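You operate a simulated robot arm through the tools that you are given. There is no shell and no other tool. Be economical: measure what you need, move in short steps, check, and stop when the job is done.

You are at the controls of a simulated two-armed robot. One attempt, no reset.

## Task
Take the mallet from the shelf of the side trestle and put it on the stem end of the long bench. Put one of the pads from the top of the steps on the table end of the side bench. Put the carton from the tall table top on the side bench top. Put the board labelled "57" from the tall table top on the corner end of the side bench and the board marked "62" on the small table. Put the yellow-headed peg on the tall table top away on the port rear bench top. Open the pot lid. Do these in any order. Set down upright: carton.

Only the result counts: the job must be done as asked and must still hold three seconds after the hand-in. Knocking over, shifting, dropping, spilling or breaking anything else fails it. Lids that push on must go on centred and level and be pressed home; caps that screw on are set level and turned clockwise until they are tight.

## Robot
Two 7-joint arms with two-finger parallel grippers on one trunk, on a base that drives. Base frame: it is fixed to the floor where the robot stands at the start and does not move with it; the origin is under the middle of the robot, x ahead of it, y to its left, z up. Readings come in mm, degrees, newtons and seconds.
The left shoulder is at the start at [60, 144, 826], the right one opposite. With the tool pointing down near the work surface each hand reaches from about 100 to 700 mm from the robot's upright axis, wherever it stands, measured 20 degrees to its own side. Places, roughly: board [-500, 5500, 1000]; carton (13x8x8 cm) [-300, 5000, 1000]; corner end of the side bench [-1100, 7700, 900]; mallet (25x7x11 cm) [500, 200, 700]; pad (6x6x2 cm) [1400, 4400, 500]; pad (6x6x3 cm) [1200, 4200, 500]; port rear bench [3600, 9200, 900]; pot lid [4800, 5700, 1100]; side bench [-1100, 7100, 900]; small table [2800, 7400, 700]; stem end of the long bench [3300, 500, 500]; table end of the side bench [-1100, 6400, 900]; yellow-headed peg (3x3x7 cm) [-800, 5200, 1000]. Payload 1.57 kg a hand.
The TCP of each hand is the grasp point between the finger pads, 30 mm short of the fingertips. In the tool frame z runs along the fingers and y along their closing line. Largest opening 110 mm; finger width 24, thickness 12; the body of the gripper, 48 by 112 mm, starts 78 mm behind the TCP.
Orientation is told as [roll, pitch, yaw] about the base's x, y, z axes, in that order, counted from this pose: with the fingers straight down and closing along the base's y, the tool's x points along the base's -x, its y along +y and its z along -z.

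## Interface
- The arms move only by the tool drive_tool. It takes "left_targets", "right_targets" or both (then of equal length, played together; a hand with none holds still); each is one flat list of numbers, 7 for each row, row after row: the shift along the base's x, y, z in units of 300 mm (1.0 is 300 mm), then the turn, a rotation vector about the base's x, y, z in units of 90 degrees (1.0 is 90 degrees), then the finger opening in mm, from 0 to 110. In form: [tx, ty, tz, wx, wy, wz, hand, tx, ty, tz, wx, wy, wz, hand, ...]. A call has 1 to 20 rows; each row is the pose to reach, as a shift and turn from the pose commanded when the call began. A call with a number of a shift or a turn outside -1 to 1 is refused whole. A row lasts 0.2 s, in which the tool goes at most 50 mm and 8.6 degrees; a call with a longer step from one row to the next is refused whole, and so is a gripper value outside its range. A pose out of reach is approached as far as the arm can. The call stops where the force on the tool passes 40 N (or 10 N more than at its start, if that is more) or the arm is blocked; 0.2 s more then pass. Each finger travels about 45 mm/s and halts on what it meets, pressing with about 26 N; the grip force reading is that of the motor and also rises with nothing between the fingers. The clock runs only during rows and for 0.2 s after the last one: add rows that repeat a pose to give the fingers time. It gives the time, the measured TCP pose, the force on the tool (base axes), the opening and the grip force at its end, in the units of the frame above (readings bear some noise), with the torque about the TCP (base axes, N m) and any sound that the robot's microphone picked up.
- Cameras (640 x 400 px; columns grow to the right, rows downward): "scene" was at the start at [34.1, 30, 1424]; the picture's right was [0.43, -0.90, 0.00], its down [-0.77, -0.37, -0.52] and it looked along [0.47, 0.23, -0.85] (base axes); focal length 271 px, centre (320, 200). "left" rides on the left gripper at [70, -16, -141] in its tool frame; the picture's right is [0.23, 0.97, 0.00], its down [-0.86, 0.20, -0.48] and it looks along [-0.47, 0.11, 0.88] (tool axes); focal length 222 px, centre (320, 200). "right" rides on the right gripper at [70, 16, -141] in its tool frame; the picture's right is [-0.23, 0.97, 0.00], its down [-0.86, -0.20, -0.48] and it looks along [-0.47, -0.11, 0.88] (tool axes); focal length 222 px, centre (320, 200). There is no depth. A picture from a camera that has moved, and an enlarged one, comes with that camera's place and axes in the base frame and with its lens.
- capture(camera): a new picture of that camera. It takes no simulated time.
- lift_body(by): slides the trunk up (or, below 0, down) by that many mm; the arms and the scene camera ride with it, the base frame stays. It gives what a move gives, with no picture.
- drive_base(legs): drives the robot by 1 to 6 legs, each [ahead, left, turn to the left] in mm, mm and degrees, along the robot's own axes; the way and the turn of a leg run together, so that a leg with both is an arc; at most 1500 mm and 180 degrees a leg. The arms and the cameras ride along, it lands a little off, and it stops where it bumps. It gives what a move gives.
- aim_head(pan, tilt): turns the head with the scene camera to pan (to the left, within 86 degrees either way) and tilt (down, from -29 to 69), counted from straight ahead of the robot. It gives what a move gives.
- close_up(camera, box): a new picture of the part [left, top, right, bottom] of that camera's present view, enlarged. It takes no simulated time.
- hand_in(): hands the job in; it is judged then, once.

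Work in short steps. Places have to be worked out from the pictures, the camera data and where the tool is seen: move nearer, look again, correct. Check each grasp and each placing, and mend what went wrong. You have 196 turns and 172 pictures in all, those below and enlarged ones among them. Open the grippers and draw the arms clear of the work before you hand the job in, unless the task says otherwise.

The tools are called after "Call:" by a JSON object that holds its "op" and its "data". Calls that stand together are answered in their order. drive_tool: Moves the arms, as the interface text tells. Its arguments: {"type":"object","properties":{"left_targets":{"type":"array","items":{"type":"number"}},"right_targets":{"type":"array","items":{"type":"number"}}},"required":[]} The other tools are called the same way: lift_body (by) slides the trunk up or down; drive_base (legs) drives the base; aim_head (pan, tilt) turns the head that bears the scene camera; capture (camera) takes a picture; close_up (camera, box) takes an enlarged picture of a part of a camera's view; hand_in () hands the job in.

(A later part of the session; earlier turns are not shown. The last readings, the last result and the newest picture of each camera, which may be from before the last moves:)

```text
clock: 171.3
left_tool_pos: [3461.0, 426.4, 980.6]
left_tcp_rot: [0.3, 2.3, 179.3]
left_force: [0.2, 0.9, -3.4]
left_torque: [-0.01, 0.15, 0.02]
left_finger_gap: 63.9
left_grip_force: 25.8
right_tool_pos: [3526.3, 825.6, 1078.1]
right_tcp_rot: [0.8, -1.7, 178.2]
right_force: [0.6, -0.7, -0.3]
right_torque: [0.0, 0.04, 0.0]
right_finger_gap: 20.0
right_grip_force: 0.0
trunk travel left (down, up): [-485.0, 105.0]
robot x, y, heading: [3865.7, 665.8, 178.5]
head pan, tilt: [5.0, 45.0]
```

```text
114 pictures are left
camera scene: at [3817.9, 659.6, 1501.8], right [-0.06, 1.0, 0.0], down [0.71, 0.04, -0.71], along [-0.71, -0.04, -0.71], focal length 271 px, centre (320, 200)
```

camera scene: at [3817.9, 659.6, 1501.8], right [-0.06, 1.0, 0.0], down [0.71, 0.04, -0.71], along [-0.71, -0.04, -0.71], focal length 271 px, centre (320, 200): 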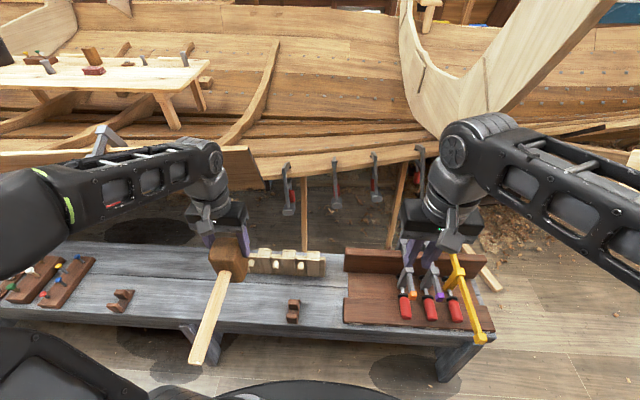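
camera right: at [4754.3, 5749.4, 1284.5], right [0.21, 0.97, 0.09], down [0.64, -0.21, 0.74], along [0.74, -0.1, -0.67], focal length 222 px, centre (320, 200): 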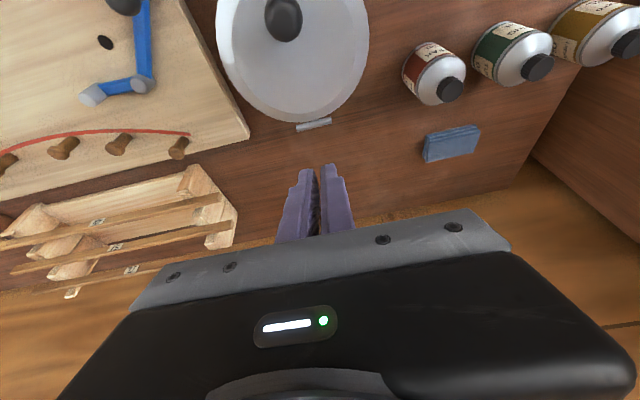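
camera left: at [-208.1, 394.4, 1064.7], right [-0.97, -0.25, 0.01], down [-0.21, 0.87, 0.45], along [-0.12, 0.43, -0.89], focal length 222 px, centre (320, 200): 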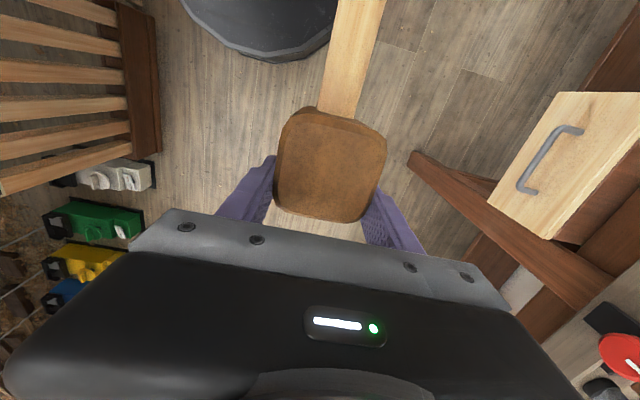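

The bench surface is clear around y≈350–480 between the drilled block and the small bracket. I check the mallet's attitude in the grip with the left camera.

Call:
{"op": "capture", "data": {"camera": "left"}}

Call:
{"op": "close_up", "data": {"camera": "scene", "box": [140, 200, 340, 380]}}

```text
113 pictures are left
camera left: at [3524.9, 442.2, 1124.1], right [0.21, -0.98, 0.01], down [-0.88, -0.19, 0.45], along [-0.43, -0.11, -0.9], focal length 222 px, centre (320, 200)
```

left: 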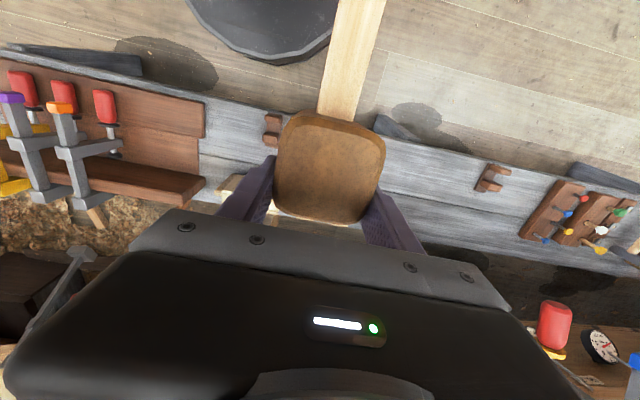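

```text
2.22 times, centred on (240, 290) of scene
camera zoom: at [3817.9, 659.6, 1501.8], right [-0.06, 1.0, 0.0], down [0.71, 0.04, -0.71], along [-0.71, -0.04, -0.71], focal length 602 px, centre (498, 0)
```

zoom: 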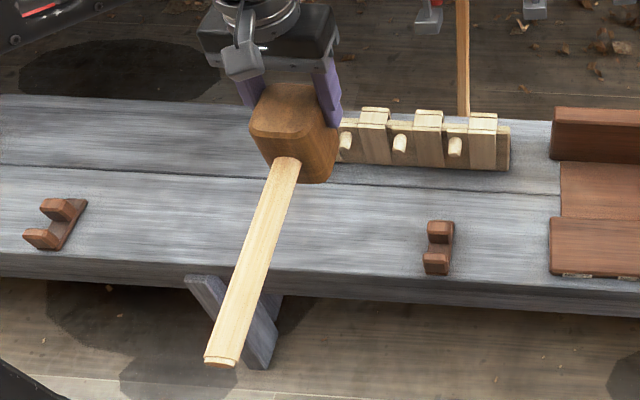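

The mallet sits ~27 mm toward me in the grip, nearly level. I bring it over the bench at TCP (3300, 412) and lower to about z=690, then look.

Call:
{"op": "drive_tool", "data": {"left_targets": [-0.14, -0.01, 0, 0, 0, 0, 20, -0.28, -0.02, 0, 0, 0, 0, 20, -0.41, -0.04, -0.05, 0, 0, 0, 20, -0.537, -0.047, -0.1, 0, 0, 0, 20, -0.537, -0.047, -0.25, 0, 0, 0, 20, -0.537, -0.047, -0.4, 0, 0, 0, 20, -0.537, -0.047, -0.55, 0, 0, 0, 20, -0.537, -0.047, -0.7, 0, 0, 0, 20, -0.537, -0.047, -0.85, 0, 0, 0, 20, -0.537, -0.047, -0.97, 0, 0, 0, 20, -0.537, -0.047, -0.97, 0, 0, 0, 20]}}

Call:
{"op": "close_up", "data": {"camera": "scene", "box": [140, 200, 340, 380]}}

Call:
{"op": "capture", "data": {"camera": "left"}}

```text
clock: 173.7
left_tool_pos: [3299.1, 412.0, 689.3]
left_tcp_rot: [0.2, 2.3, 179.3]
left_force: [0.1, 0.1, -3.0]
left_torque: [0.03, 0.17, 0.01]
left_finger_gap: 64.0
left_grip_force: 25.9
right_tool_pos: [3526.1, 825.6, 1077.6]
right_tcp_rot: [0.9, -1.7, 178.2]
right_force: [0.8, -0.2, -0.7]
right_torque: [0.01, 0.0, -0.02]
right_finger_gap: 19.9
right_grip_force: 0.2
trunk travel left (down, up): [-485.0, 105.0]
robot x, y, heading: [3867.9, 664.7, 178.4]
head pan, tilt: [5.0, 45.0]
```

```text
2.22 times, centred on (240, 290) of scene
camera zoom: at [3817.9, 659.6, 1501.7], right [-0.06, 1.0, 0.0], down [0.71, 0.04, -0.71], along [-0.71, -0.04, -0.71], focal length 602 px, centre (498, 0)
```

zoom: 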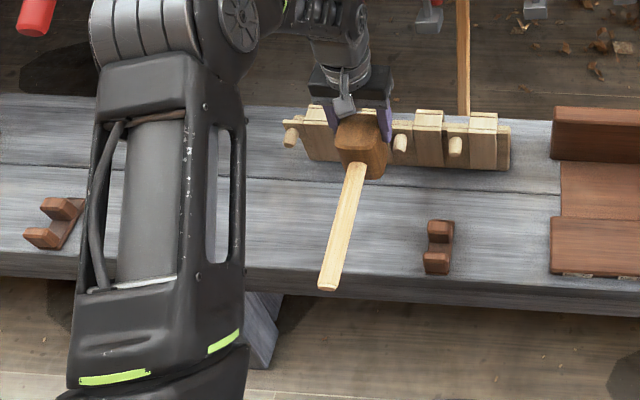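

```text
110 pictures are left
camera left: at [3364.0, 429.4, 832.3], right [0.22, -0.98, 0.01], down [-0.88, -0.19, 0.45], along [-0.43, -0.11, -0.9], focal length 222 px, centre (320, 200)
```

left: 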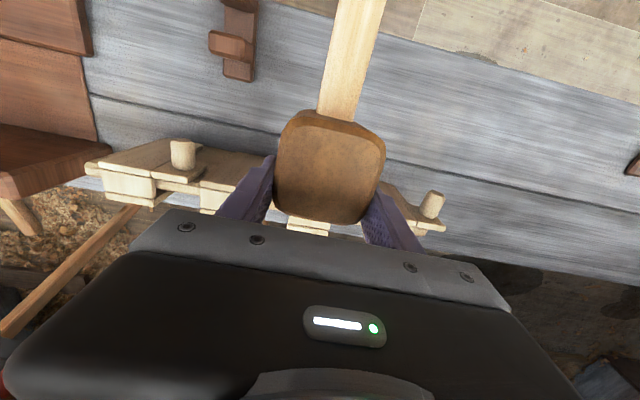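

The drilled block with pegs is right behind, so I move 45 mm toward me to x≈3345 and lower to z≈600.

Call:
{"op": "drive_tool", "data": {"left_targets": [0.15, 0, 0, 0, 0, 0, 20, 0.15, 0, -0.12, 0, 0, 0, 20, 0.15, 0, -0.24, 0, 0, 0, 20, 0.15, 0, -0.31, 0, 0, 0, 20, 0.15, 0, -0.31, 0, 0, 0, 20]}}

Call:
{"op": "close_up", "data": {"camera": "scene", "box": [200, 220, 360, 340]}}

```text
clock: 174.9
left_tool_pos: [3343.2, 410.1, 594.9]
left_tcp_rot: [0.3, 2.3, 179.3]
left_force: [-0.1, -0.3, -3.5]
left_torque: [-0.01, 0.13, 0.0]
left_finger_gap: 63.9
left_grip_force: 26.3
right_tool_pos: [3527.0, 826.2, 1077.2]
right_tcp_rot: [0.8, -1.7, 178.1]
right_force: [0.0, 0.4, -0.5]
right_torque: [0.02, 0.0, 0.04]
right_finger_gap: 20.1
right_grip_force: 0.0
trunk travel left (down, up): [-485.0, 105.0]
robot x, y, heading: [3869.7, 665.1, 178.4]
head pan, tilt: [5.0, 45.0]
```

```text
3.33 times, centred on (280, 280) of scene
camera zoom: at [3817.8, 659.5, 1501.7], right [-0.06, 1.0, 0.0], down [0.71, 0.04, -0.71], along [-0.71, -0.04, -0.71], focal length 902 px, centre (453, -67)
```

zoom: 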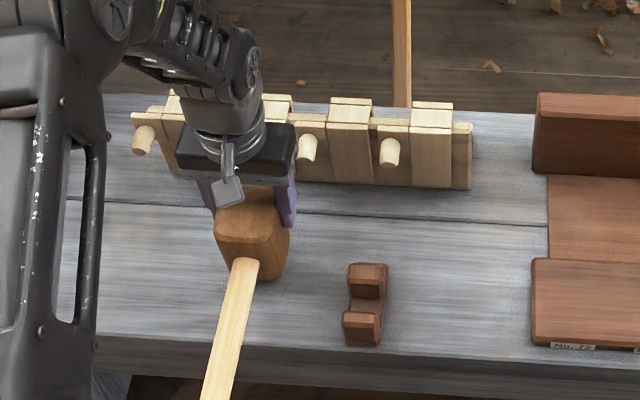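

I lower in small steps until contact shows.

Call:
{"op": "drive_tool", "data": {"left_targets": [0, 0, -0.03, 0, 0, 0, 20, 0, 0, -0.05, 0, 0, 0, 20, 0, 0, -0.065, 0, 0, 0, 20, 0, 0, -0.08, 0, 0, 0, 20, 0, 0, -0.09, 0, 0, 0, 20, 0, 0, -0.1, 0, 0, 0, 20]}}

```text
clock: 176.3
left_tool_pos: [3344.8, 411.0, 567.6]
left_tcp_rot: [0.3, 2.3, 179.3]
left_force: [0.9, -0.3, -4.1]
left_torque: [0.04, 0.14, 0.01]
left_finger_gap: 63.6
left_grip_force: 25.9
right_tool_pos: [3526.0, 825.8, 1078.5]
right_tcp_rot: [0.8, -1.6, 178.2]
right_force: [-0.4, -0.1, -0.1]
right_torque: [-0.02, 0.0, -0.03]
right_finger_gap: 19.7
right_grip_force: 0.1
trunk travel left (down, up): [-485.0, 105.0]
robot x, y, heading: [3866.8, 665.5, 178.6]
head pan, tilt: [5.0, 45.0]
```

No contact yet; I keep lowering in fine steps.

Call:
{"op": "drive_tool", "data": {"left_targets": [0, 0, -0.013, 0, 0, 0, 20, 0, 0, -0.026, 0, 0, 0, 20, 0, 0, -0.039, 0, 0, 0, 20, 0, 0, -0.052, 0, 0, 0, 20, 0, 0, -0.065, 0, 0, 0, 20, 0, 0, -0.078, 0, 0, 0, 20, 0, 0, -0.091, 0, 0, 0, 20, 0, 0, -0.104, 0, 0, 0, 20, 0, 0, -0.117, 0, 0, 0, 20]}}

Call:
{"op": "close_up", "data": {"camera": "scene", "box": [200, 220, 360, 340]}}

```text
clock: 177.7
left_tool_pos: [3344.1, 412.0, 548.1]
left_tcp_rot: [0.3, 2.1, 179.4]
left_force: [9.2, 0.8, 26.4]
left_torque: [0.64, -0.05, -0.11]
left_finger_gap: 63.7
left_grip_force: 25.7
right_tool_pos: [3528.9, 827.1, 1078.6]
right_tcp_rot: [0.9, -1.8, 178.1]
right_force: [0.6, 0.6, -0.3]
right_torque: [0.01, 0.04, -0.03]
right_finger_gap: 19.8
right_grip_force: 0.1
trunk travel left (down, up): [-485.0, 105.0]
robot x, y, heading: [3864.6, 668.1, 178.3]
head pan, tilt: [5.0, 45.0]
stopped in row 6 (left hand): the force on the tool passed its limit at 46 N (the readings are from after the stop); the commanded pose is now the measured one
```

```text
3.33 times, centred on (280, 280) of scene
camera zoom: at [3820.9, 660.6, 1502.0], right [-0.06, 1.0, 0.0], down [0.7, 0.04, -0.71], along [-0.71, -0.04, -0.71], focal length 902 px, centre (453, -67)
```

zoom: 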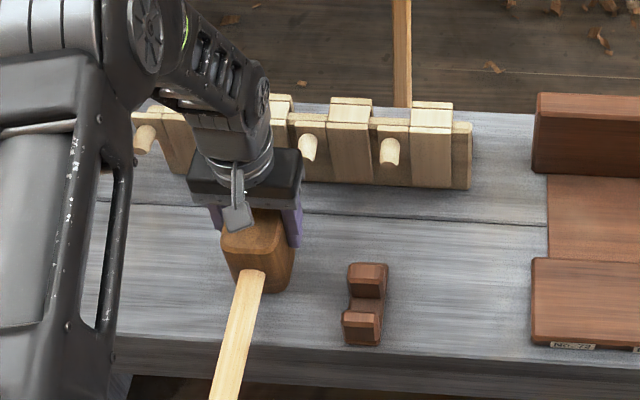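

Contact at z≈548. I open the fingers gradually and rise clear.

Call:
{"op": "drive_tool", "data": {"left_targets": [0, 0, 0, 0, 0, 0, 64, 0, 0, 0, 0, 0, 0, 70, 0, 0, 0, 0, 0, 0, 80, 0, 0, 0, 0, 0, 0, 90, 0, 0, 0, 0, 0, 0, 90, 0, 0, 0, 0, 0, 0, 90]}}

Call:
{"op": "close_up", "data": {"camera": "scene", "box": [200, 220, 360, 340]}}

```text
clock: 179.1
left_tool_pos: [3342.9, 411.4, 545.7]
left_tcp_rot: [0.3, 2.2, 179.3]
left_force: [-0.3, -1.0, 0.4]
left_torque: [0.03, 0.0, 0.02]
left_finger_gap: 89.8
left_grip_force: 0.0
right_tool_pos: [3526.7, 825.2, 1078.5]
right_tcp_rot: [0.8, -1.8, 178.2]
right_force: [0.8, -0.8, 0.2]
right_torque: [0.05, 0.03, -0.01]
right_finger_gap: 20.0
right_grip_force: 0.1
trunk travel left (down, up): [-485.0, 105.0]
robot x, y, heading: [3863.3, 663.2, 178.5]
head pan, tilt: [5.0, 45.0]
```

```text
3.33 times, centred on (280, 280) of scene
camera zoom: at [3818.1, 659.7, 1501.7], right [-0.06, 1.0, 0.0], down [0.71, 0.04, -0.71], along [-0.71, -0.04, -0.71], focal length 902 px, centre (453, -67)
```

zoom: 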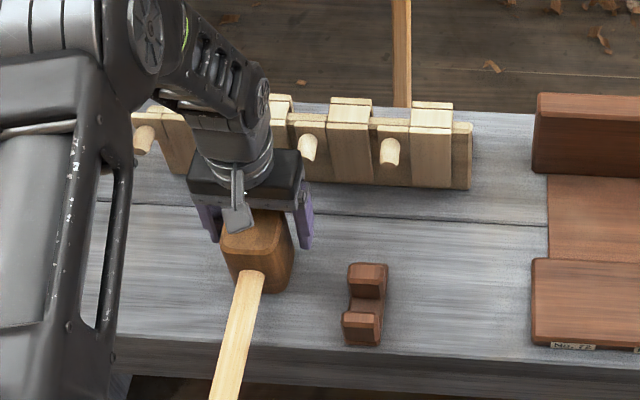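

It stands by itself. I rise straight up and check.

Call:
{"op": "drive_tool", "data": {"left_targets": [0, 0, 0.1, 0, 0, 0, 90, 0, 0, 0.25, 0, 0, 0, 90, 0, 0, 0.4, 0, 0, 0, 90, 0, 0, 0.55, 0, 0, 0, 90, 0, 0, 0.7, 0, 0, 0, 90, 0.1, 0, 0.82, 0, 0, 0, 60, 0.2, 0, 0.92, 0, 0, 0, 60, 0.3, 0, 1, 0, 0, 0, 60]}}

Call:
{"op": "capture", "data": {"camera": "scene"}}

```text
clock: 180.9
left_tool_pos: [3433.1, 413.1, 845.1]
left_tcp_rot: [0.3, 2.1, 179.2]
left_force: [0.0, -0.4, -0.8]
left_torque: [0.06, 0.01, 0.0]
left_finger_gap: 59.9
left_grip_force: 0.1
right_tool_pos: [3527.3, 824.8, 1079.4]
right_tcp_rot: [0.8, -1.7, 178.2]
right_force: [-0.7, 0.1, -1.0]
right_torque: [-0.03, -0.05, -0.03]
right_finger_gap: 19.8
right_grip_force: 0.1
trunk travel left (down, up): [-485.0, 105.0]
robot x, y, heading: [3866.9, 666.3, 178.3]
head pan, tilt: [5.0, 45.0]
```

```text
106 pictures are left
camera scene: at [3819.1, 659.6, 1501.8], right [-0.06, 1.0, 0.0], down [0.71, 0.04, -0.71], along [-0.71, -0.04, -0.71], focal length 271 px, centre (320, 200)
```

scene: 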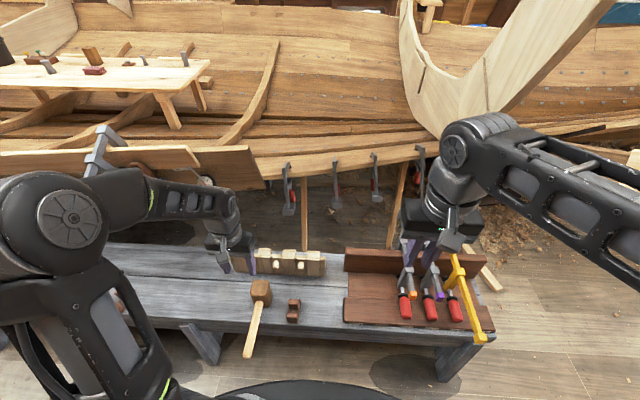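

The mallet stands on the long bench. Now back to the pot: turn north, drive up the aisle, and face the pot.

Call:
{"op": "drive_base", "data": {"legs": [[-80, 0, 0], [0, 0, -88.5], [1400, 0, 0], [1400, 0, 0], [1400, 0, 0], [880, 0, 0]]}}

Call:
{"op": "lift_body", "data": {"by": 100}}

```text
clock: 209.7
left_tool_pos: [4066.3, 6166.3, 844.2]
left_tcp_rot: [0.3, 2.2, 86.4]
left_force: [0.9, 0.2, 0.3]
left_torque: [-0.02, 0.0, 0.01]
left_finger_gap: 60.1
left_grip_force: 0.0
right_tool_pos: [4474.2, 6051.3, 1076.3]
right_tcp_rot: [0.9, -1.5, 85.3]
right_force: [0.6, -0.4, -0.1]
right_torque: [-0.04, 0.07, -0.01]
right_finger_gap: 20.1
right_grip_force: 0.1
trunk travel left (down, up): [-485.0, 105.0]
robot x, y, heading: [4294.8, 5717.3, 85.4]
head pan, tilt: [5.0, 45.0]
```

```text
clock: 211.0
left_tool_pos: [4065.2, 6165.6, 945.3]
left_tcp_rot: [0.2, 2.3, 86.4]
left_force: [0.9, 0.4, -0.2]
left_torque: [0.0, 0.01, 0.02]
left_finger_gap: 59.9
left_grip_force: 0.1
right_tool_pos: [4474.5, 6051.0, 1178.5]
right_tcp_rot: [0.8, -1.8, 85.3]
right_force: [-0.3, 0.1, -1.0]
right_torque: [-0.01, -0.02, 0.03]
right_finger_gap: 20.0
right_grip_force: 0.1
trunk travel left (down, up): [-585.0, 5.0]
robot x, y, heading: [4297.2, 5718.5, 85.8]
head pan, tilt: [5.0, 45.0]
```

I'm too near the bench for turning; I move west 250 mm, turn east, and raise the left hand above the jars.

Call:
{"op": "drive_base", "data": {"legs": [[20, 250, 0], [0, 0, -85.8]]}}

Call:
{"op": "drive_tool", "data": {"left_targets": [0, 0, 0.15, 0, 0, 0, 40, 0, 0, 0.3, 0, 0, 0, 20, 0, 0, 0.45, 0, 0, 0, 20, 0, 0, 0.6, 0, 0, 0, 20, 0, 0, 0.7, 0, 0, 0, 0, 0, 0, 0.7, 0, 0, 0, 0]}}

Call:
{"op": "aim_head", "data": {"pan": 0, "tilt": 40}}

Call:
{"op": "capture", "data": {"camera": "scene"}}

```text
clock: 216.5
left_tool_pos: [4474.4, 6023.4, 944.0]
left_tcp_rot: [0.3, 2.3, 1.1]
left_force: [0.8, -0.7, -0.5]
left_torque: [0.0, 0.02, 0.0]
left_finger_gap: 59.8
left_grip_force: 0.0
right_tool_pos: [4391.0, 5607.4, 1177.7]
right_tcp_rot: [0.8, -1.7, -0.1]
right_force: [-0.3, 0.3, -0.1]
right_torque: [0.03, 0.0, 0.01]
right_finger_gap: 20.0
right_grip_force: 0.1
trunk travel left (down, up): [-585.0, 5.0]
robot x, y, heading: [4043.7, 5755.5, 0.2]
head pan, tilt: [5.0, 45.0]
```

```text
clock: 217.9
left_tool_pos: [4473.0, 6024.6, 1146.0]
left_tcp_rot: [0.2, 2.4, 1.0]
left_force: [0.2, -0.2, -0.8]
left_torque: [-0.01, 0.01, 0.0]
left_finger_gap: 0.2
left_grip_force: 18.2
left hand out of reach, approached as far as the arm can: row 5
right_tool_pos: [4392.2, 5607.1, 1177.7]
right_tcp_rot: [0.8, -1.8, 0.1]
right_force: [-0.6, -0.2, 0.6]
right_torque: [0.03, -0.01, 0.0]
right_finger_gap: 20.1
right_grip_force: 0.0
trunk travel left (down, up): [-585.0, 5.0]
robot x, y, heading: [4048.6, 5757.3, 0.3]
head pan, tilt: [5.0, 45.0]
```

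```text
clock: 218.6
left_tool_pos: [4471.7, 6023.8, 1147.2]
left_tcp_rot: [0.3, 2.4, 1.0]
left_force: [0.1, -0.4, -0.2]
left_torque: [0.01, 0.01, -0.01]
left_finger_gap: 0.2
left_grip_force: 21.8
right_tool_pos: [4392.0, 5606.7, 1178.6]
right_tcp_rot: [0.9, -1.7, -0.1]
right_force: [-0.2, 0.4, -0.6]
right_torque: [0.01, -0.04, 0.01]
right_finger_gap: 20.1
right_grip_force: 0.0
trunk travel left (down, up): [-585.0, 5.0]
robot x, y, heading: [4046.5, 5752.8, 0.3]
head pan, tilt: [0.0, 40.0]
```

```text
105 pictures are left
camera scene: at [4104.0, 5757.8, 1609.0], right [0.0, -1.0, 0.0], down [-0.64, 0.0, -0.77], along [0.77, 0.0, -0.64], focal length 271 px, centre (320, 200)
```

scene: 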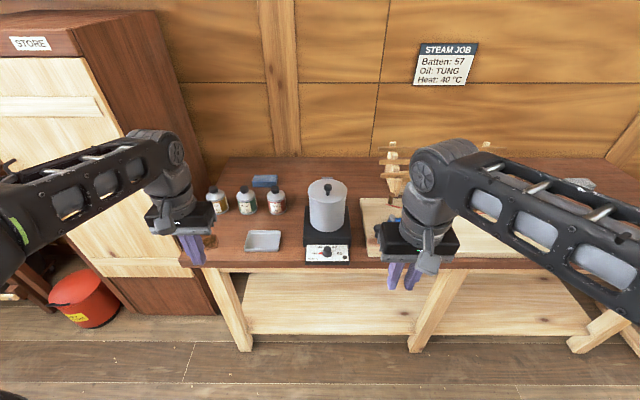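

Pot position is confirmed. I drive ahead ~265 mm, then bring the right hand (45° tilt, open) above the knob and the left (closed, 45°) to wait in front of the pot.

Call:
{"op": "drive_base", "data": {"legs": [[265, 0, 0]]}}

Call:
{"op": "drive_tool", "data": {"right_targets": [0.05, 0.1, 0, 0, -0.09, 0, 60, 0.1, 0.2, 0, 0, -0.18, 0, 60, 0.15, 0.3, 0, 0, -0.27, 0, 60, 0.2, 0.4, 0, 0, -0.36, 0, 60, 0.25, 0.43, 0, 0, -0.45, 0, 60, 0.25, 0.43, 0, 0, -0.48, 0, 60, 0.25, 0.43, 0, 0, -0.48, 0, 60]}}

Call:
{"op": "capture", "data": {"camera": "right"}}

```text
clock: 220.4
left_tool_pos: [4732.7, 6025.2, 1145.8]
left_tcp_rot: [0.3, 2.4, 1.1]
left_force: [0.7, 0.6, 0.2]
left_torque: [-0.02, 0.04, 0.01]
left_finger_gap: 0.0
left_grip_force: 21.7
right_tool_pos: [4654.5, 5608.4, 1178.2]
right_tcp_rot: [0.8, -1.6, 0.0]
right_force: [0.4, 0.0, 0.2]
right_torque: [0.03, 0.05, 0.02]
right_finger_gap: 19.9
right_grip_force: 0.1
trunk travel left (down, up): [-585.0, 5.0]
robot x, y, heading: [4311.3, 5757.2, 0.4]
head pan, tilt: [0.0, 40.0]
```

```text
clock: 222.0
left_tool_pos: [4731.4, 6025.7, 1146.9]
left_tcp_rot: [0.3, 2.3, 1.1]
left_force: [0.4, 0.7, -0.6]
left_torque: [0.01, 0.0, -0.01]
left_finger_gap: 0.2
left_grip_force: 21.7
right_tool_pos: [4727.3, 5739.3, 1179.8]
right_tcp_rot: [0.7, -44.8, 0.2]
right_force: [-0.7, 1.1, -0.2]
right_torque: [-0.01, -0.01, -0.02]
right_finger_gap: 60.2
right_grip_force: 0.1
trunk travel left (down, up): [-585.0, 5.0]
robot x, y, heading: [4310.8, 5759.1, 0.2]
head pan, tilt: [0.0, 40.0]
```

```text
104 pictures are left
camera right: at [4578.7, 5753.0, 1230.7], right [0.15, 0.97, 0.17], down [0.27, -0.2, 0.94], along [0.95, -0.1, -0.29], focal length 222 px, centre (320, 200)
```

right: 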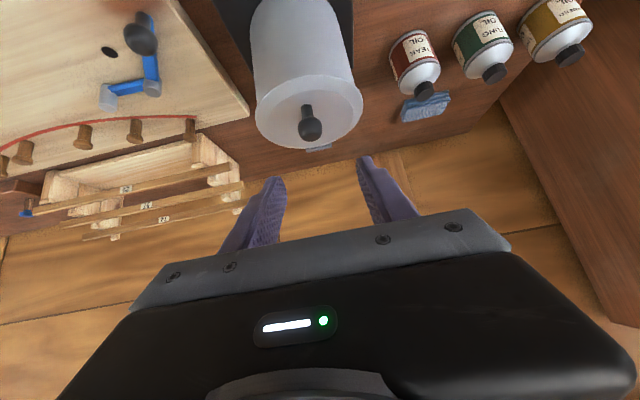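

Knob confirmed at (4770, 5735, 1097). Right hand goes down onto it while the left turns to point sideways (toward -y) and waits to the left of the lid.

Call:
{"op": "drive_tool", "data": {"right_targets": [0.03, -0.018, -0.08, 0, 0, 0, 60, 0.08, -0.018, -0.16, 0, 0, 0, 60, 0.12, -0.018, -0.22, 0, 0, 0, 60, 0.152, -0.018, -0.27, 0, 0, 0, 60, 0.152, -0.018, -0.27, 0, 0, 0, 60, 0.152, -0.018, -0.27, 0, 0, 0, 30, 0.152, -0.018, -0.27, 0, 0, 0, 5, 0.152, -0.018, -0.27, 0, 0, 0, 5, 0.152, -0.018, -0.27, 0, 0, 0, 5, 0.152, -0.018, -0.27, 0, 0, 0, 5], "left_targets": [0, 0, 0.01, -0.081, -0.022, 0.038, 0, 0.01, -0.06, 0.02, -0.163, -0.043, 0.075, 0, 0.02, -0.13, 0.03, -0.244, -0.065, 0.113, 0, 0.03, -0.2, 0.047, -0.325, -0.087, 0.151, 0, 0.035, -0.28, 0.047, -0.407, -0.109, 0.189, 0, 0.043, -0.36, 0.047, -0.488, -0.13, 0.226, 0, 0.043, -0.44, 0.047, -0.57, -0.152, 0.264, 0, 0.043, -0.52, 0.047, -0.651, -0.174, 0.302, 0, 0.043, -0.55, 0.047, -0.651, -0.174, 0.302, 0, 0.043, -0.55, 0.047, -0.651, -0.174, 0.302, 0]}}

Call:
{"op": "capture", "data": {"camera": "scene"}}

Call:
{"op": "capture", "data": {"camera": "left"}}

```text
clock: 224.2
left_tool_pos: [4745.1, 5861.8, 1160.1]
left_tcp_rot: [-59.8, 2.2, 28.5]
left_force: [0.6, 0.5, -1.5]
left_torque: [0.02, -0.02, 0.0]
left_finger_gap: 0.1
left_grip_force: 21.0
right_tool_pos: [4772.4, 5734.8, 1100.1]
right_tcp_rot: [0.6, -44.9, 0.2]
right_force: [0.7, 8.9, -1.1]
right_torque: [0.18, -0.04, 0.17]
right_finger_gap: 27.2
right_grip_force: 38.5
trunk travel left (down, up): [-585.0, 5.0]
robot x, y, heading: [4307.2, 5760.3, 0.4]
head pan, tilt: [0.0, 40.0]
```

```text
103 pictures are left
camera scene: at [4364.7, 5760.9, 1609.0], right [0.01, -1.0, 0.0], down [-0.64, -0.01, -0.77], along [0.77, 0.0, -0.64], focal length 271 px, centre (320, 200)
```

scene: 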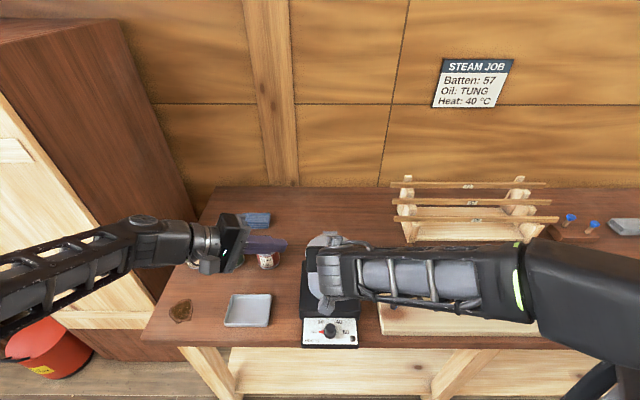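

```text
102 pictures are left
camera left: at [4632.4, 5931.0, 1247.0], right [-0.46, 0.31, -0.83], down [0.51, 0.86, 0.03], along [0.73, -0.41, -0.55], focal length 222 px, centre (320, 200)
```

left: 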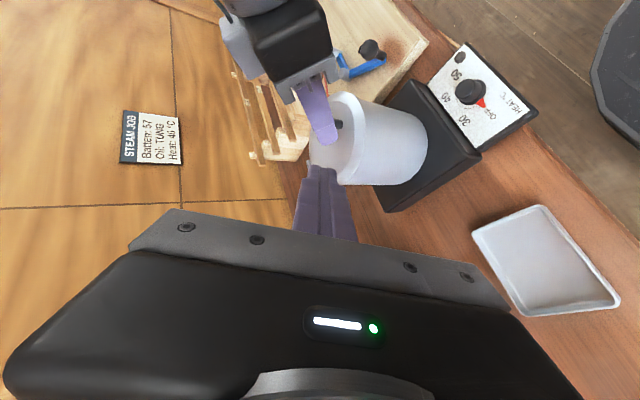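

Knob gripped again. I lift the lid the same 30–35° as before, left hand still waiting.

Call:
{"op": "drive_tool", "data": {"right_targets": [0.016, 0, 0.031, 0, 0.045, 0, 5, 0.032, 0, 0.063, 0, 0.09, 0, 5, 0.053, 0, 0.092, 0, 0.13, 0, 5, 0.074, 0, 0.119, 0, 0.17, 0, 5, 0.1, 0, 0.143, 0, 0.2, 0, 5, 0.125, 0, 0.167, 0, 0.22, 0, 5]}}

Call:
{"op": "capture", "data": {"camera": "left"}}

Call:
{"op": "capture", "data": {"camera": "right"}}

```text
clock: 225.6
left_tool_pos: [4743.7, 5862.6, 1160.0]
left_tcp_rot: [-60.0, 2.3, 28.5]
left_force: [-0.4, -0.4, -0.7]
left_torque: [0.01, 0.02, 0.01]
left_finger_gap: 0.0
left_grip_force: 21.6
right_tool_pos: [4807.9, 5734.5, 1148.5]
right_tcp_rot: [0.6, -25.0, 0.2]
right_force: [-7.9, 12.7, -6.0]
right_torque: [0.15, 1.11, -0.05]
right_finger_gap: 27.3
right_grip_force: 37.9
trunk travel left (down, up): [-585.0, 5.0]
robot x, y, heading: [4304.6, 5755.7, 0.5]
head pan, tilt: [0.0, 40.0]
```

```text
101 pictures are left
camera left: at [4631.7, 5931.4, 1247.3], right [-0.46, 0.31, -0.83], down [0.51, 0.86, 0.03], along [0.73, -0.41, -0.55], focal length 222 px, centre (320, 200)
```

left: 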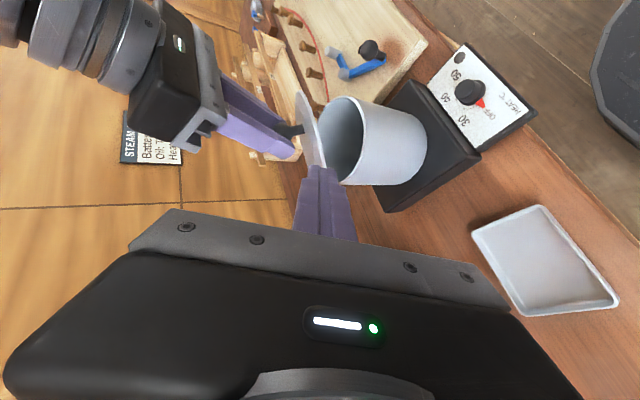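

```text
100 pictures are left
camera right: at [4685.7, 5749.7, 1248.2], right [0.2, 0.97, 0.11], down [0.57, -0.2, 0.79], along [0.79, -0.1, -0.6], focal length 222 px, centre (320, 200)
```

right: 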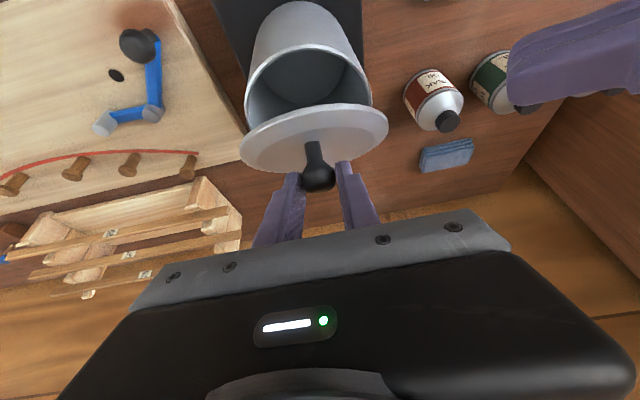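

The lid stands ~37° open. I slip the closed left fingers under the lid from its left side, above the pot rim.

Call:
{"op": "drive_tool", "data": {"left_targets": [-0.006, -0.02, -0.09, 0, 0, 0, 0, -0.012, -0.042, -0.183, 0, 0, 0, 0, 0.02, -0.12, -0.183, 0, 0, 0, 0, 0.06, -0.2, -0.183, 0, 0, 0, 0, 0.094, -0.265, -0.183, 0, 0, 0, 0, 0.094, -0.265, -0.183, 0, 0, 0, 0]}}

Call:
{"op": "capture", "data": {"camera": "left"}}

Call:
{"op": "capture", "data": {"camera": "right"}}

```text
clock: 227.2
left_tool_pos: [4770.5, 5786.3, 1103.0]
left_tcp_rot: [-59.3, 2.3, 28.8]
left_force: [-2.7, 1.6, -4.2]
left_torque: [-0.04, 0.06, 0.04]
left_finger_gap: 0.0
left_grip_force: 21.4
right_tool_pos: [4811.6, 5736.0, 1151.6]
right_tcp_rot: [0.8, -25.5, 0.1]
right_force: [-2.3, 6.5, 2.8]
right_torque: [0.39, 0.51, 0.16]
right_finger_gap: 27.0
right_grip_force: 37.7
trunk travel left (down, up): [-585.0, 5.0]
robot x, y, heading: [4307.6, 5759.7, 0.3]
head pan, tilt: [0.0, 40.0]
stopped in row 6 (left hand): the force on the tool passed its limit at 41 N (the readings are from after the stop); the commanded pose is now the measured one
```

```text
99 pictures are left
camera left: at [4658.5, 5853.5, 1191.1], right [-0.47, 0.31, -0.83], down [0.5, 0.86, 0.04], along [0.73, -0.4, -0.56], focal length 222 px, centre (320, 200)
```

left: 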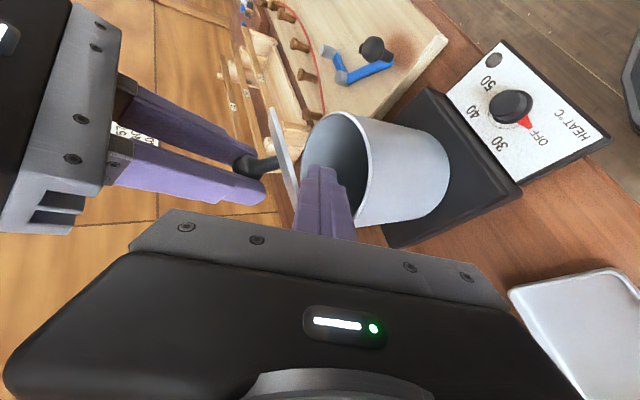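

```text
98 pictures are left
camera right: at [4687.0, 5749.4, 1249.4], right [0.2, 0.97, 0.11], down [0.57, -0.2, 0.8], along [0.8, -0.09, -0.59], focal length 222 px, centre (320, 200)
```

right: 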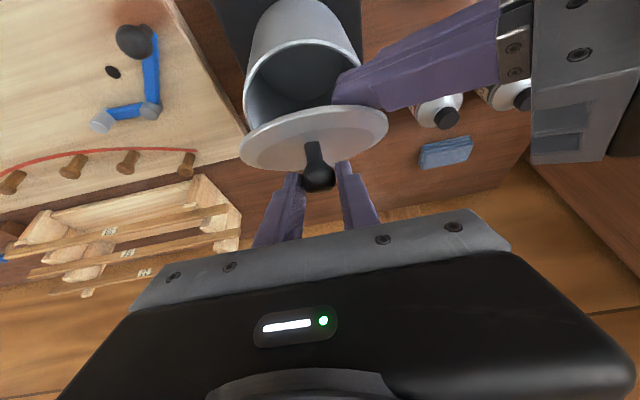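

The left finger is under the lid and touching it. I release the knob with the right hand and back it off up and away.

Call:
{"op": "drive_tool", "data": {"right_targets": [0, 0, 0, 0, 0, 0, 40, 0, 0, 0, 0, 0, 0, 50, 0, 0, 0, 0, 0, 0, 50, -0.05, 0, 0.1, 0, 0, 0, 50, -0.12, -0.03, 0.18, 0, 0, 0, 50, -0.24, -0.1, 0.2, 0, 0, 0, 50, -0.36, -0.18, 0.2, 0, 0, 0, 50, -0.45, -0.28, 0.2, 0, 0, 0, 50]}}

Call:
{"op": "capture", "data": {"camera": "left"}}

Call:
{"op": "capture", "data": {"camera": "scene"}}

```text
clock: 229.0
left_tool_pos: [4771.7, 5782.0, 1104.0]
left_tcp_rot: [-59.5, 2.3, 28.6]
left_force: [-2.5, 1.2, -0.2]
left_torque: [-0.01, -0.03, -0.02]
left_finger_gap: 0.1
left_grip_force: 21.7
right_tool_pos: [4676.9, 5646.9, 1209.5]
right_tcp_rot: [0.7, -25.4, 0.0]
right_force: [-0.8, 0.5, 0.7]
right_torque: [0.01, 0.0, 0.0]
right_finger_gap: 50.1
right_grip_force: 0.0
trunk travel left (down, up): [-585.0, 5.0]
robot x, y, heading: [4309.9, 5757.0, 0.3]
head pan, tilt: [0.0, 40.0]
```

```text
97 pictures are left
camera left: at [4658.3, 5851.5, 1191.9], right [-0.47, 0.31, -0.83], down [0.51, 0.86, 0.04], along [0.73, -0.4, -0.56], focal length 222 px, centre (320, 200)
```

left: 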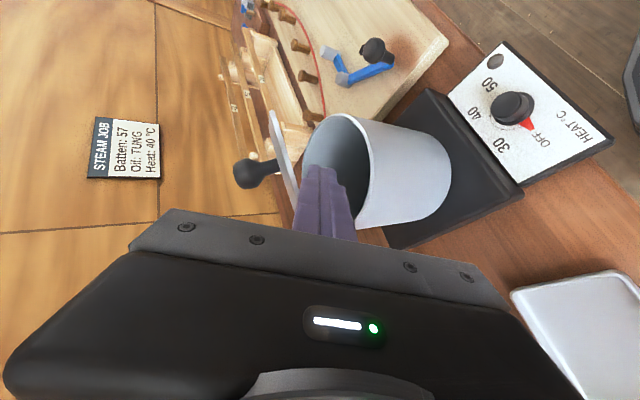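

```text
96 pictures are left
camera scene: at [4363.1, 5759.0, 1609.1], right [0.01, -1.0, 0.0], down [-0.64, 0.0, -0.77], along [0.77, 0.01, -0.64], focal length 271 px, centre (320, 200)
```

scene: 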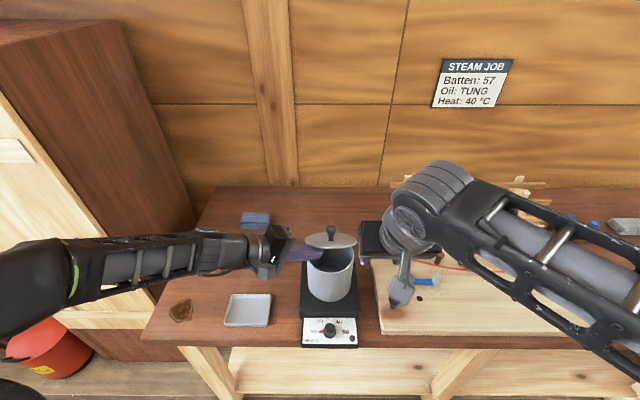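

The lid rests on the left fingers. I push it on along the hinge arc to bring it past vertical.

Call:
{"op": "drive_tool", "data": {"left_targets": [0.015, 0, 0.041, 0, 0, 0, 0, 0.035, 0, 0.08, 0, 0, 0, 0, 0.06, 0, 0.117, 0, 0, 0, 0, 0.09, 0, 0.15, 0, 0, 0, 0, 0.123, 0, 0.178, 0, 0, 0, 0, 0.16, 0, 0.2, 0, 0, 0, 0, 0.2, 0, 0.22, 0, 0, 0, 0, 0.243, 0, 0.233, 0, 0, 0, 0]}}

Call:
{"op": "capture", "data": {"camera": "scene"}}

Call:
{"op": "capture", "data": {"camera": "left"}}

```text
clock: 230.8
left_tool_pos: [4844.7, 5782.9, 1171.9]
left_tcp_rot: [-59.6, 2.4, 28.7]
left_force: [-0.1, 0.4, -1.4]
left_torque: [-0.01, -0.01, -0.02]
left_finger_gap: 0.1
left_grip_force: 21.1
right_tool_pos: [4678.8, 5648.0, 1210.4]
right_tcp_rot: [0.7, -25.5, -0.1]
right_force: [0.3, -0.7, 0.8]
right_torque: [0.01, 0.04, 0.0]
right_finger_gap: 50.1
right_grip_force: 0.0
trunk travel left (down, up): [-585.0, 5.0]
robot x, y, heading: [4306.3, 5757.6, 0.5]
head pan, tilt: [0.0, 40.0]
```

```text
95 pictures are left
camera scene: at [4364.7, 5759.6, 1609.0], right [0.01, -1.0, 0.0], down [-0.64, 0.0, -0.77], along [0.77, 0.01, -0.64], focal length 271 px, centre (320, 200)
```

scene: 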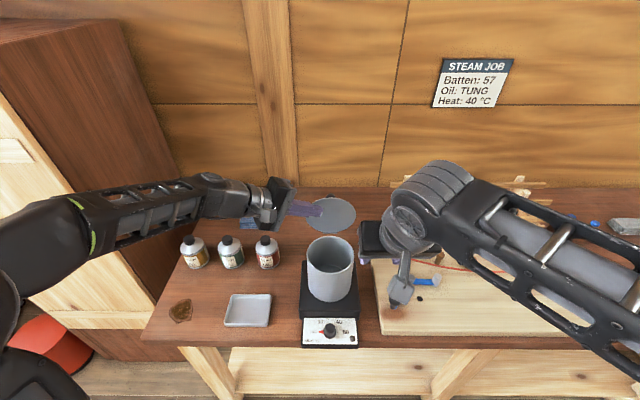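

```text
94 pictures are left
camera left: at [4732.6, 5851.5, 1260.2], right [-0.47, 0.31, -0.83], down [0.51, 0.86, 0.04], along [0.73, -0.4, -0.56], focal length 222 px, centre (320, 200)
```

left: 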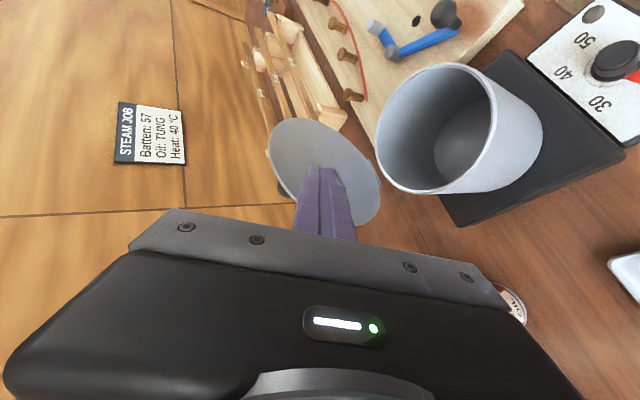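

The lid is about vertical. A little more push, then I withdraw the left hand and see whether it stays.

Call:
{"op": "drive_tool", "data": {"left_targets": [0.05, 0, 0.01, 0, 0, 0, 0, 0.1, 0, 0.008, 0, 0, 0, 0, 0.14, 0, 0.002, 0, 0, 0, 0, 0.14, 0, 0.002, 0, 0, 0, 0]}}

Call:
{"op": "drive_tool", "data": {"left_targets": [-0.1, 0.05, 0, 0, 0, 0, 0, -0.2, 0.13, 0.03, 0, 0, 0, 0, -0.3, 0.23, 0.05, 0, 0, 0, 0, -0.4, 0.33, 0.05, 0, 0, 0, 0, -0.5, 0.43, 0.05, 0, 0, 0, 0]}}

Call:
{"op": "capture", "data": {"camera": "scene"}}

```text
clock: 231.8
left_tool_pos: [4886.6, 5783.2, 1173.6]
left_tcp_rot: [-59.5, 2.3, 28.6]
left_force: [0.7, -0.9, -0.8]
left_torque: [0.01, 0.01, 0.06]
left_finger_gap: 0.0
left_grip_force: 20.9
right_tool_pos: [4677.4, 5647.4, 1210.6]
right_tcp_rot: [0.8, -25.6, 0.0]
right_force: [0.8, 0.4, 0.8]
right_torque: [0.03, 0.03, 0.0]
right_finger_gap: 50.1
right_grip_force: 0.0
trunk travel left (down, up): [-585.0, 5.0]
robot x, y, heading: [4309.6, 5757.6, 0.4]
head pan, tilt: [0.0, 40.0]
```

```text
clock: 233.0
left_tool_pos: [4733.6, 5916.1, 1189.9]
left_tcp_rot: [-59.6, 2.2, 28.6]
left_force: [0.3, -0.7, -0.5]
left_torque: [-0.01, -0.03, -0.02]
left_finger_gap: 0.0
left_grip_force: 21.3
right_tool_pos: [4676.7, 5647.4, 1210.1]
right_tcp_rot: [0.6, -25.4, 0.0]
right_force: [0.1, -0.6, 0.8]
right_torque: [-0.02, 0.02, -0.04]
right_finger_gap: 50.3
right_grip_force: 0.1
trunk travel left (down, up): [-585.0, 5.0]
robot x, y, heading: [4306.5, 5753.7, 0.5]
head pan, tilt: [0.0, 40.0]
```

```text
93 pictures are left
camera scene: at [4363.1, 5760.1, 1609.1], right [0.01, -1.0, 0.0], down [-0.64, 0.0, -0.77], along [0.77, 0.01, -0.64], focal length 271 px, centre (320, 200)
```

scene: 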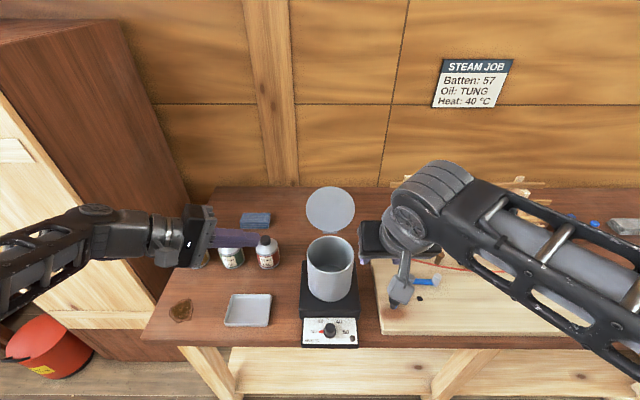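

The lid stays open, tilted back. I back the base off and return both hands to the straight-down carrying pose.

Call:
{"op": "drive_base", "data": {"legs": [[-330, 0, 0]]}}

Call:
{"op": "drive_tool", "data": {"left_targets": [0, 0, 0, 0.081, 0.022, -0.038, 20, 0, 0, 0, 0.163, 0.043, -0.075, 20, 0, 0.03, 0, 0.244, 0.065, -0.113, 20, 0, 0.06, 0, 0.325, 0.087, -0.151, 20, 0, 0.09, -0.05, 0.407, 0.109, -0.189, 20, 0, 0.12, -0.1, 0.488, 0.13, -0.226, 20, 0, 0.15, -0.15, 0.57, 0.152, -0.264, 20, 0, 0.17, -0.2, 0.651, 0.15, -0.302, 20, 0, 0.17, -0.25, 0.651, 0.15, -0.302, 20], "right_targets": [0, 0, 0, 0, 0.07, 0, 20, 0, 0, 0, 0, 0.14, 0, 20, 0, 0, 0, 0, 0.21, 0, 20, 0, 0, 0, 0, 0.28, 0, 20, 0, 0, -0.05, 0, 0.28, 0, 20, 0, 0, -0.1, 0, 0.28, 0, 20, 0, 0, -0.15, 0, 0.28, 0, 20, 0, 0, -0.15, 0, 0.28, 0, 20, 0, 0, -0.15, 0, 0.28, 0, 20]}}

Call:
{"op": "lift_body", "data": {"by": -120}}

Call:
{"op": "drive_base", "data": {"legs": [[0, 800, 0], [0, 0, 180], [1400, 0, 0], [1400, 0, 0]]}}

```text
clock: 235.2
left_tool_pos: [4409.7, 5914.1, 1190.0]
left_tcp_rot: [-59.6, 2.3, 28.6]
left_force: [-0.7, -0.3, -0.2]
left_torque: [-0.01, 0.01, 0.02]
left_finger_gap: 0.0
left_grip_force: 21.2
right_tool_pos: [4353.0, 5645.3, 1211.4]
right_tcp_rot: [0.7, -25.5, 0.1]
right_force: [-0.1, -0.1, 0.9]
right_torque: [0.0, -0.02, 0.01]
right_finger_gap: 49.9
right_grip_force: 0.0
trunk travel left (down, up): [-585.0, 5.0]
robot x, y, heading: [3982.3, 5757.0, 0.7]
head pan, tilt: [0.0, 40.0]
```

```text
clock: 237.2
left_tool_pos: [4412.3, 5965.3, 1114.7]
left_tcp_rot: [0.0, 0.5, 0.4]
left_force: [-0.1, -0.2, 0.3]
left_torque: [0.02, 0.03, -0.02]
left_finger_gap: 20.1
left_grip_force: 0.1
right_tool_pos: [4354.7, 5645.4, 1165.2]
right_tcp_rot: [0.8, -0.3, 0.1]
right_force: [0.1, 0.2, 0.3]
right_torque: [0.02, 0.01, 0.02]
right_finger_gap: 20.0
right_grip_force: 0.1
right hand out of reach, approached as far as the arm can: row 4, 5
trunk travel left (down, up): [-585.0, 5.0]
robot x, y, heading: [3982.6, 5756.0, 0.6]
head pan, tilt: [0.0, 40.0]
```

```text
clock: 238.7
left_tool_pos: [4412.2, 5963.5, 994.9]
left_tcp_rot: [-0.1, 0.6, 0.4]
left_force: [-1.1, -0.3, 0.3]
left_torque: [0.01, 0.03, -0.02]
left_finger_gap: 19.9
left_grip_force: 0.0
right_tool_pos: [4354.6, 5645.0, 1044.8]
right_tcp_rot: [0.7, -0.3, 0.1]
right_force: [-0.6, 0.2, -0.5]
right_torque: [-0.01, 0.03, 0.0]
right_finger_gap: 20.1
right_grip_force: 0.1
trunk travel left (down, up): [-465.0, 125.0]
robot x, y, heading: [3983.8, 5756.8, 0.4]
head pan, tilt: [0.0, 40.0]
```

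```text
clock: 263.5
left_tool_pos: [736.0, 6328.7, 994.8]
left_tcp_rot: [0.0, 0.5, -179.5]
left_force: [-0.4, 0.0, -0.6]
left_torque: [0.0, -0.01, 0.01]
left_finger_gap: 19.7
left_grip_force: 0.1
right_tool_pos: [793.8, 6649.2, 1045.4]
right_tcp_rot: [0.7, -0.3, -179.8]
right_force: [1.2, 0.5, -0.7]
right_torque: [0.03, 0.0, -0.01]
right_finger_gap: 19.9
right_grip_force: 0.1
trunk travel left (down, up): [-465.0, 125.0]
robot x, y, heading: [1167.1, 6538.5, -179.4]
head pan, tilt: [0.0, 40.0]
```

I continue west, then south to the steps, and face east toward the pads.

Call:
{"op": "drive_base", "data": {"legs": [[540, 0, 0], [0, 0, 89.5], [1200, 0, 0], [1020, 0, 0], [0, 0, 90]]}}

Call:
{"op": "aim_head", "data": {"pan": 0, "tilt": 45}}

Call:
{"op": "capture", "data": {"camera": "scene"}}

```text
clock: 284.8
left_tool_pos: [1077.3, 4553.0, 994.8]
left_tcp_rot: [-0.1, 0.5, 2.1]
left_force: [-0.5, -0.9, -0.9]
left_torque: [0.0, 0.0, 0.0]
left_finger_gap: 20.0
left_grip_force: 0.0
right_tool_pos: [1031.3, 4232.1, 1046.2]
right_tcp_rot: [0.6, -0.3, 1.7]
right_force: [-0.3, -0.4, -0.2]
right_torque: [0.01, 0.0, 0.02]
right_finger_gap: 20.2
right_grip_force: 0.0
trunk travel left (down, up): [-465.0, 125.0]
robot x, y, heading: [656.5, 4332.2, 2.2]
head pan, tilt: [0.0, 40.0]
```

```text
clock: 285.5
left_tool_pos: [1078.4, 4553.3, 995.5]
left_tcp_rot: [0.0, 0.5, 2.1]
left_force: [0.5, 0.1, 0.4]
left_torque: [0.01, 0.02, -0.02]
left_finger_gap: 19.9
left_grip_force: 0.0
right_tool_pos: [1031.6, 4232.4, 1045.2]
right_tcp_rot: [0.7, -0.3, 1.6]
right_force: [-0.4, -0.5, 0.6]
right_torque: [-0.03, 0.0, 0.01]
right_finger_gap: 20.3
right_grip_force: 0.0
trunk travel left (down, up): [-465.0, 125.0]
robot x, y, heading: [654.0, 4334.0, 1.7]
head pan, tilt: [0.0, 45.0]
```

```text
92 pictures are left
camera scene: at [710.1, 4335.6, 1481.8], right [0.04, -1.0, 0.0], down [-0.71, -0.03, -0.71], along [0.71, 0.03, -0.71], focal length 271 px, centre (320, 200)
```

scene: 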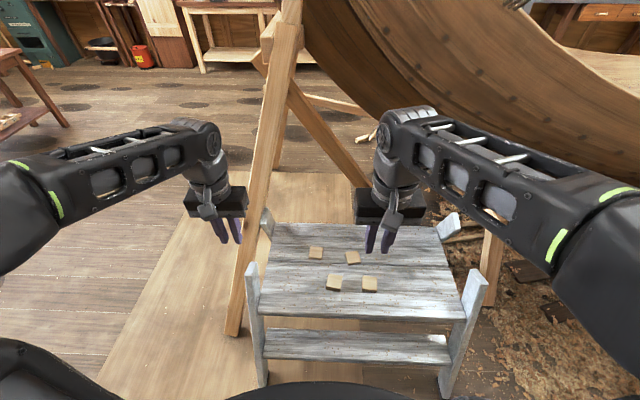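

Four pads lie on the step top. I lower the trunk 280 mm and bring the right hand toward the nearest pads for a closer look.

Call:
{"op": "lift_body", "data": {"by": -280}}

Call:
{"op": "drive_tool", "data": {"right_targets": [0.12, 0.05, 0, 0, 0, 0, 60, 0.25, 0.1, 0, 0, 0, 0, 80, 0.38, 0.15, 0, 0, 0, 0, 80, 0.5, 0.2, 0, 0, 0, -0.02, 80, 0.5, 0.2, -0.1, 0, 0, -0.02, 80]}}

Call:
{"op": "capture", "data": {"camera": "right"}}

```text
clock: 288.3
left_tool_pos: [1078.8, 4554.0, 715.4]
left_tcp_rot: [-0.1, 0.5, 2.1]
left_force: [0.3, -0.9, 0.3]
left_torque: [-0.02, 0.03, -0.03]
left_finger_gap: 19.8
left_grip_force: 0.2
right_tool_pos: [1030.1, 4233.4, 764.8]
right_tcp_rot: [0.8, -0.3, 1.7]
right_force: [-1.2, -0.8, -0.8]
right_torque: [-0.03, -0.02, 0.01]
right_finger_gap: 20.0
right_grip_force: 0.1
trunk travel left (down, up): [-185.0, 405.0]
robot x, y, heading: [661.8, 4332.4, 2.0]
head pan, tilt: [0.0, 45.0]
```

```text
clock: 289.5
left_tool_pos: [1079.1, 4552.8, 715.6]
left_tcp_rot: [0.0, 0.5, 1.9]
left_force: [-0.1, -1.3, -0.1]
left_torque: [0.01, 0.01, 0.02]
left_finger_gap: 19.7
left_grip_force: 0.1
right_tool_pos: [1180.8, 4292.4, 734.1]
right_tcp_rot: [0.7, -0.3, -0.1]
right_force: [-0.7, 0.1, -0.1]
right_torque: [0.02, -0.01, -0.04]
right_finger_gap: 80.1
right_grip_force: 0.0
right hand out of reach, approached as far as the arm can: row 4
trunk travel left (down, up): [-185.0, 405.0]
robot x, y, heading: [660.2, 4331.0, 2.2]
head pan, tilt: [0.0, 45.0]
```

```text
91 pictures are left
camera right: at [1110.3, 4307.8, 875.1], right [0.23, 0.97, 0.01], down [0.85, -0.21, 0.48], along [0.47, -0.1, -0.88], focal length 222 px, centre (320, 200)
```

right: 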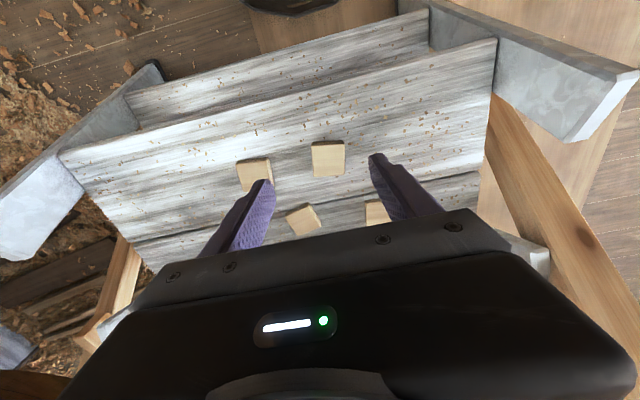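

The near pad is at about (1225, 4299), top z≈523. I align, lower to z≈560 and check.

Call:
{"op": "drive_tool", "data": {"right_targets": [0.08, 0.022, -0.1, 0, 0, -0.04, 80, 0.148, 0.022, -0.2, 0, 0, -0.07, 80, 0.148, 0.022, -0.35, 0, 0, -0.07, 80, 0.148, 0.022, -0.5, 0, 0, -0.07, 80, 0.148, 0.022, -0.57, 0, 0, -0.07, 80, 0.148, 0.022, -0.57, 0, 0, -0.07, 80]}}

Call:
{"op": "capture", "data": {"camera": "right"}}

```text
clock: 290.9
left_tool_pos: [1078.2, 4553.6, 713.9]
left_tcp_rot: [0.0, 0.4, 2.1]
left_force: [0.2, 0.6, -0.9]
left_torque: [0.0, -0.02, 0.01]
left_finger_gap: 19.7
left_grip_force: 0.1
right_tool_pos: [1221.7, 4299.4, 564.0]
right_tcp_rot: [0.6, -0.4, -6.4]
right_force: [0.5, 0.1, 0.1]
right_torque: [-0.03, -0.03, 0.01]
right_finger_gap: 80.0
right_grip_force: 0.0
trunk travel left (down, up): [-185.0, 405.0]
robot x, y, heading: [657.3, 4333.7, 2.1]
head pan, tilt: [0.0, 45.0]
```

```text
90 pictures are left
camera right: at [1153.4, 4322.5, 706.1], right [0.33, 0.94, 0.01], down [0.82, -0.3, 0.48], along [0.46, -0.15, -0.88], focal length 222 px, centre (320, 200)
```

right: 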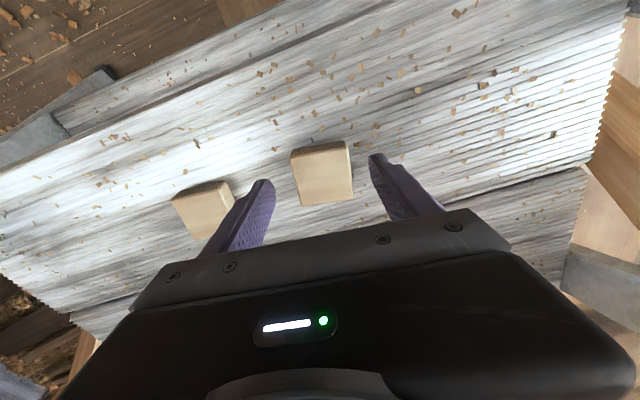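

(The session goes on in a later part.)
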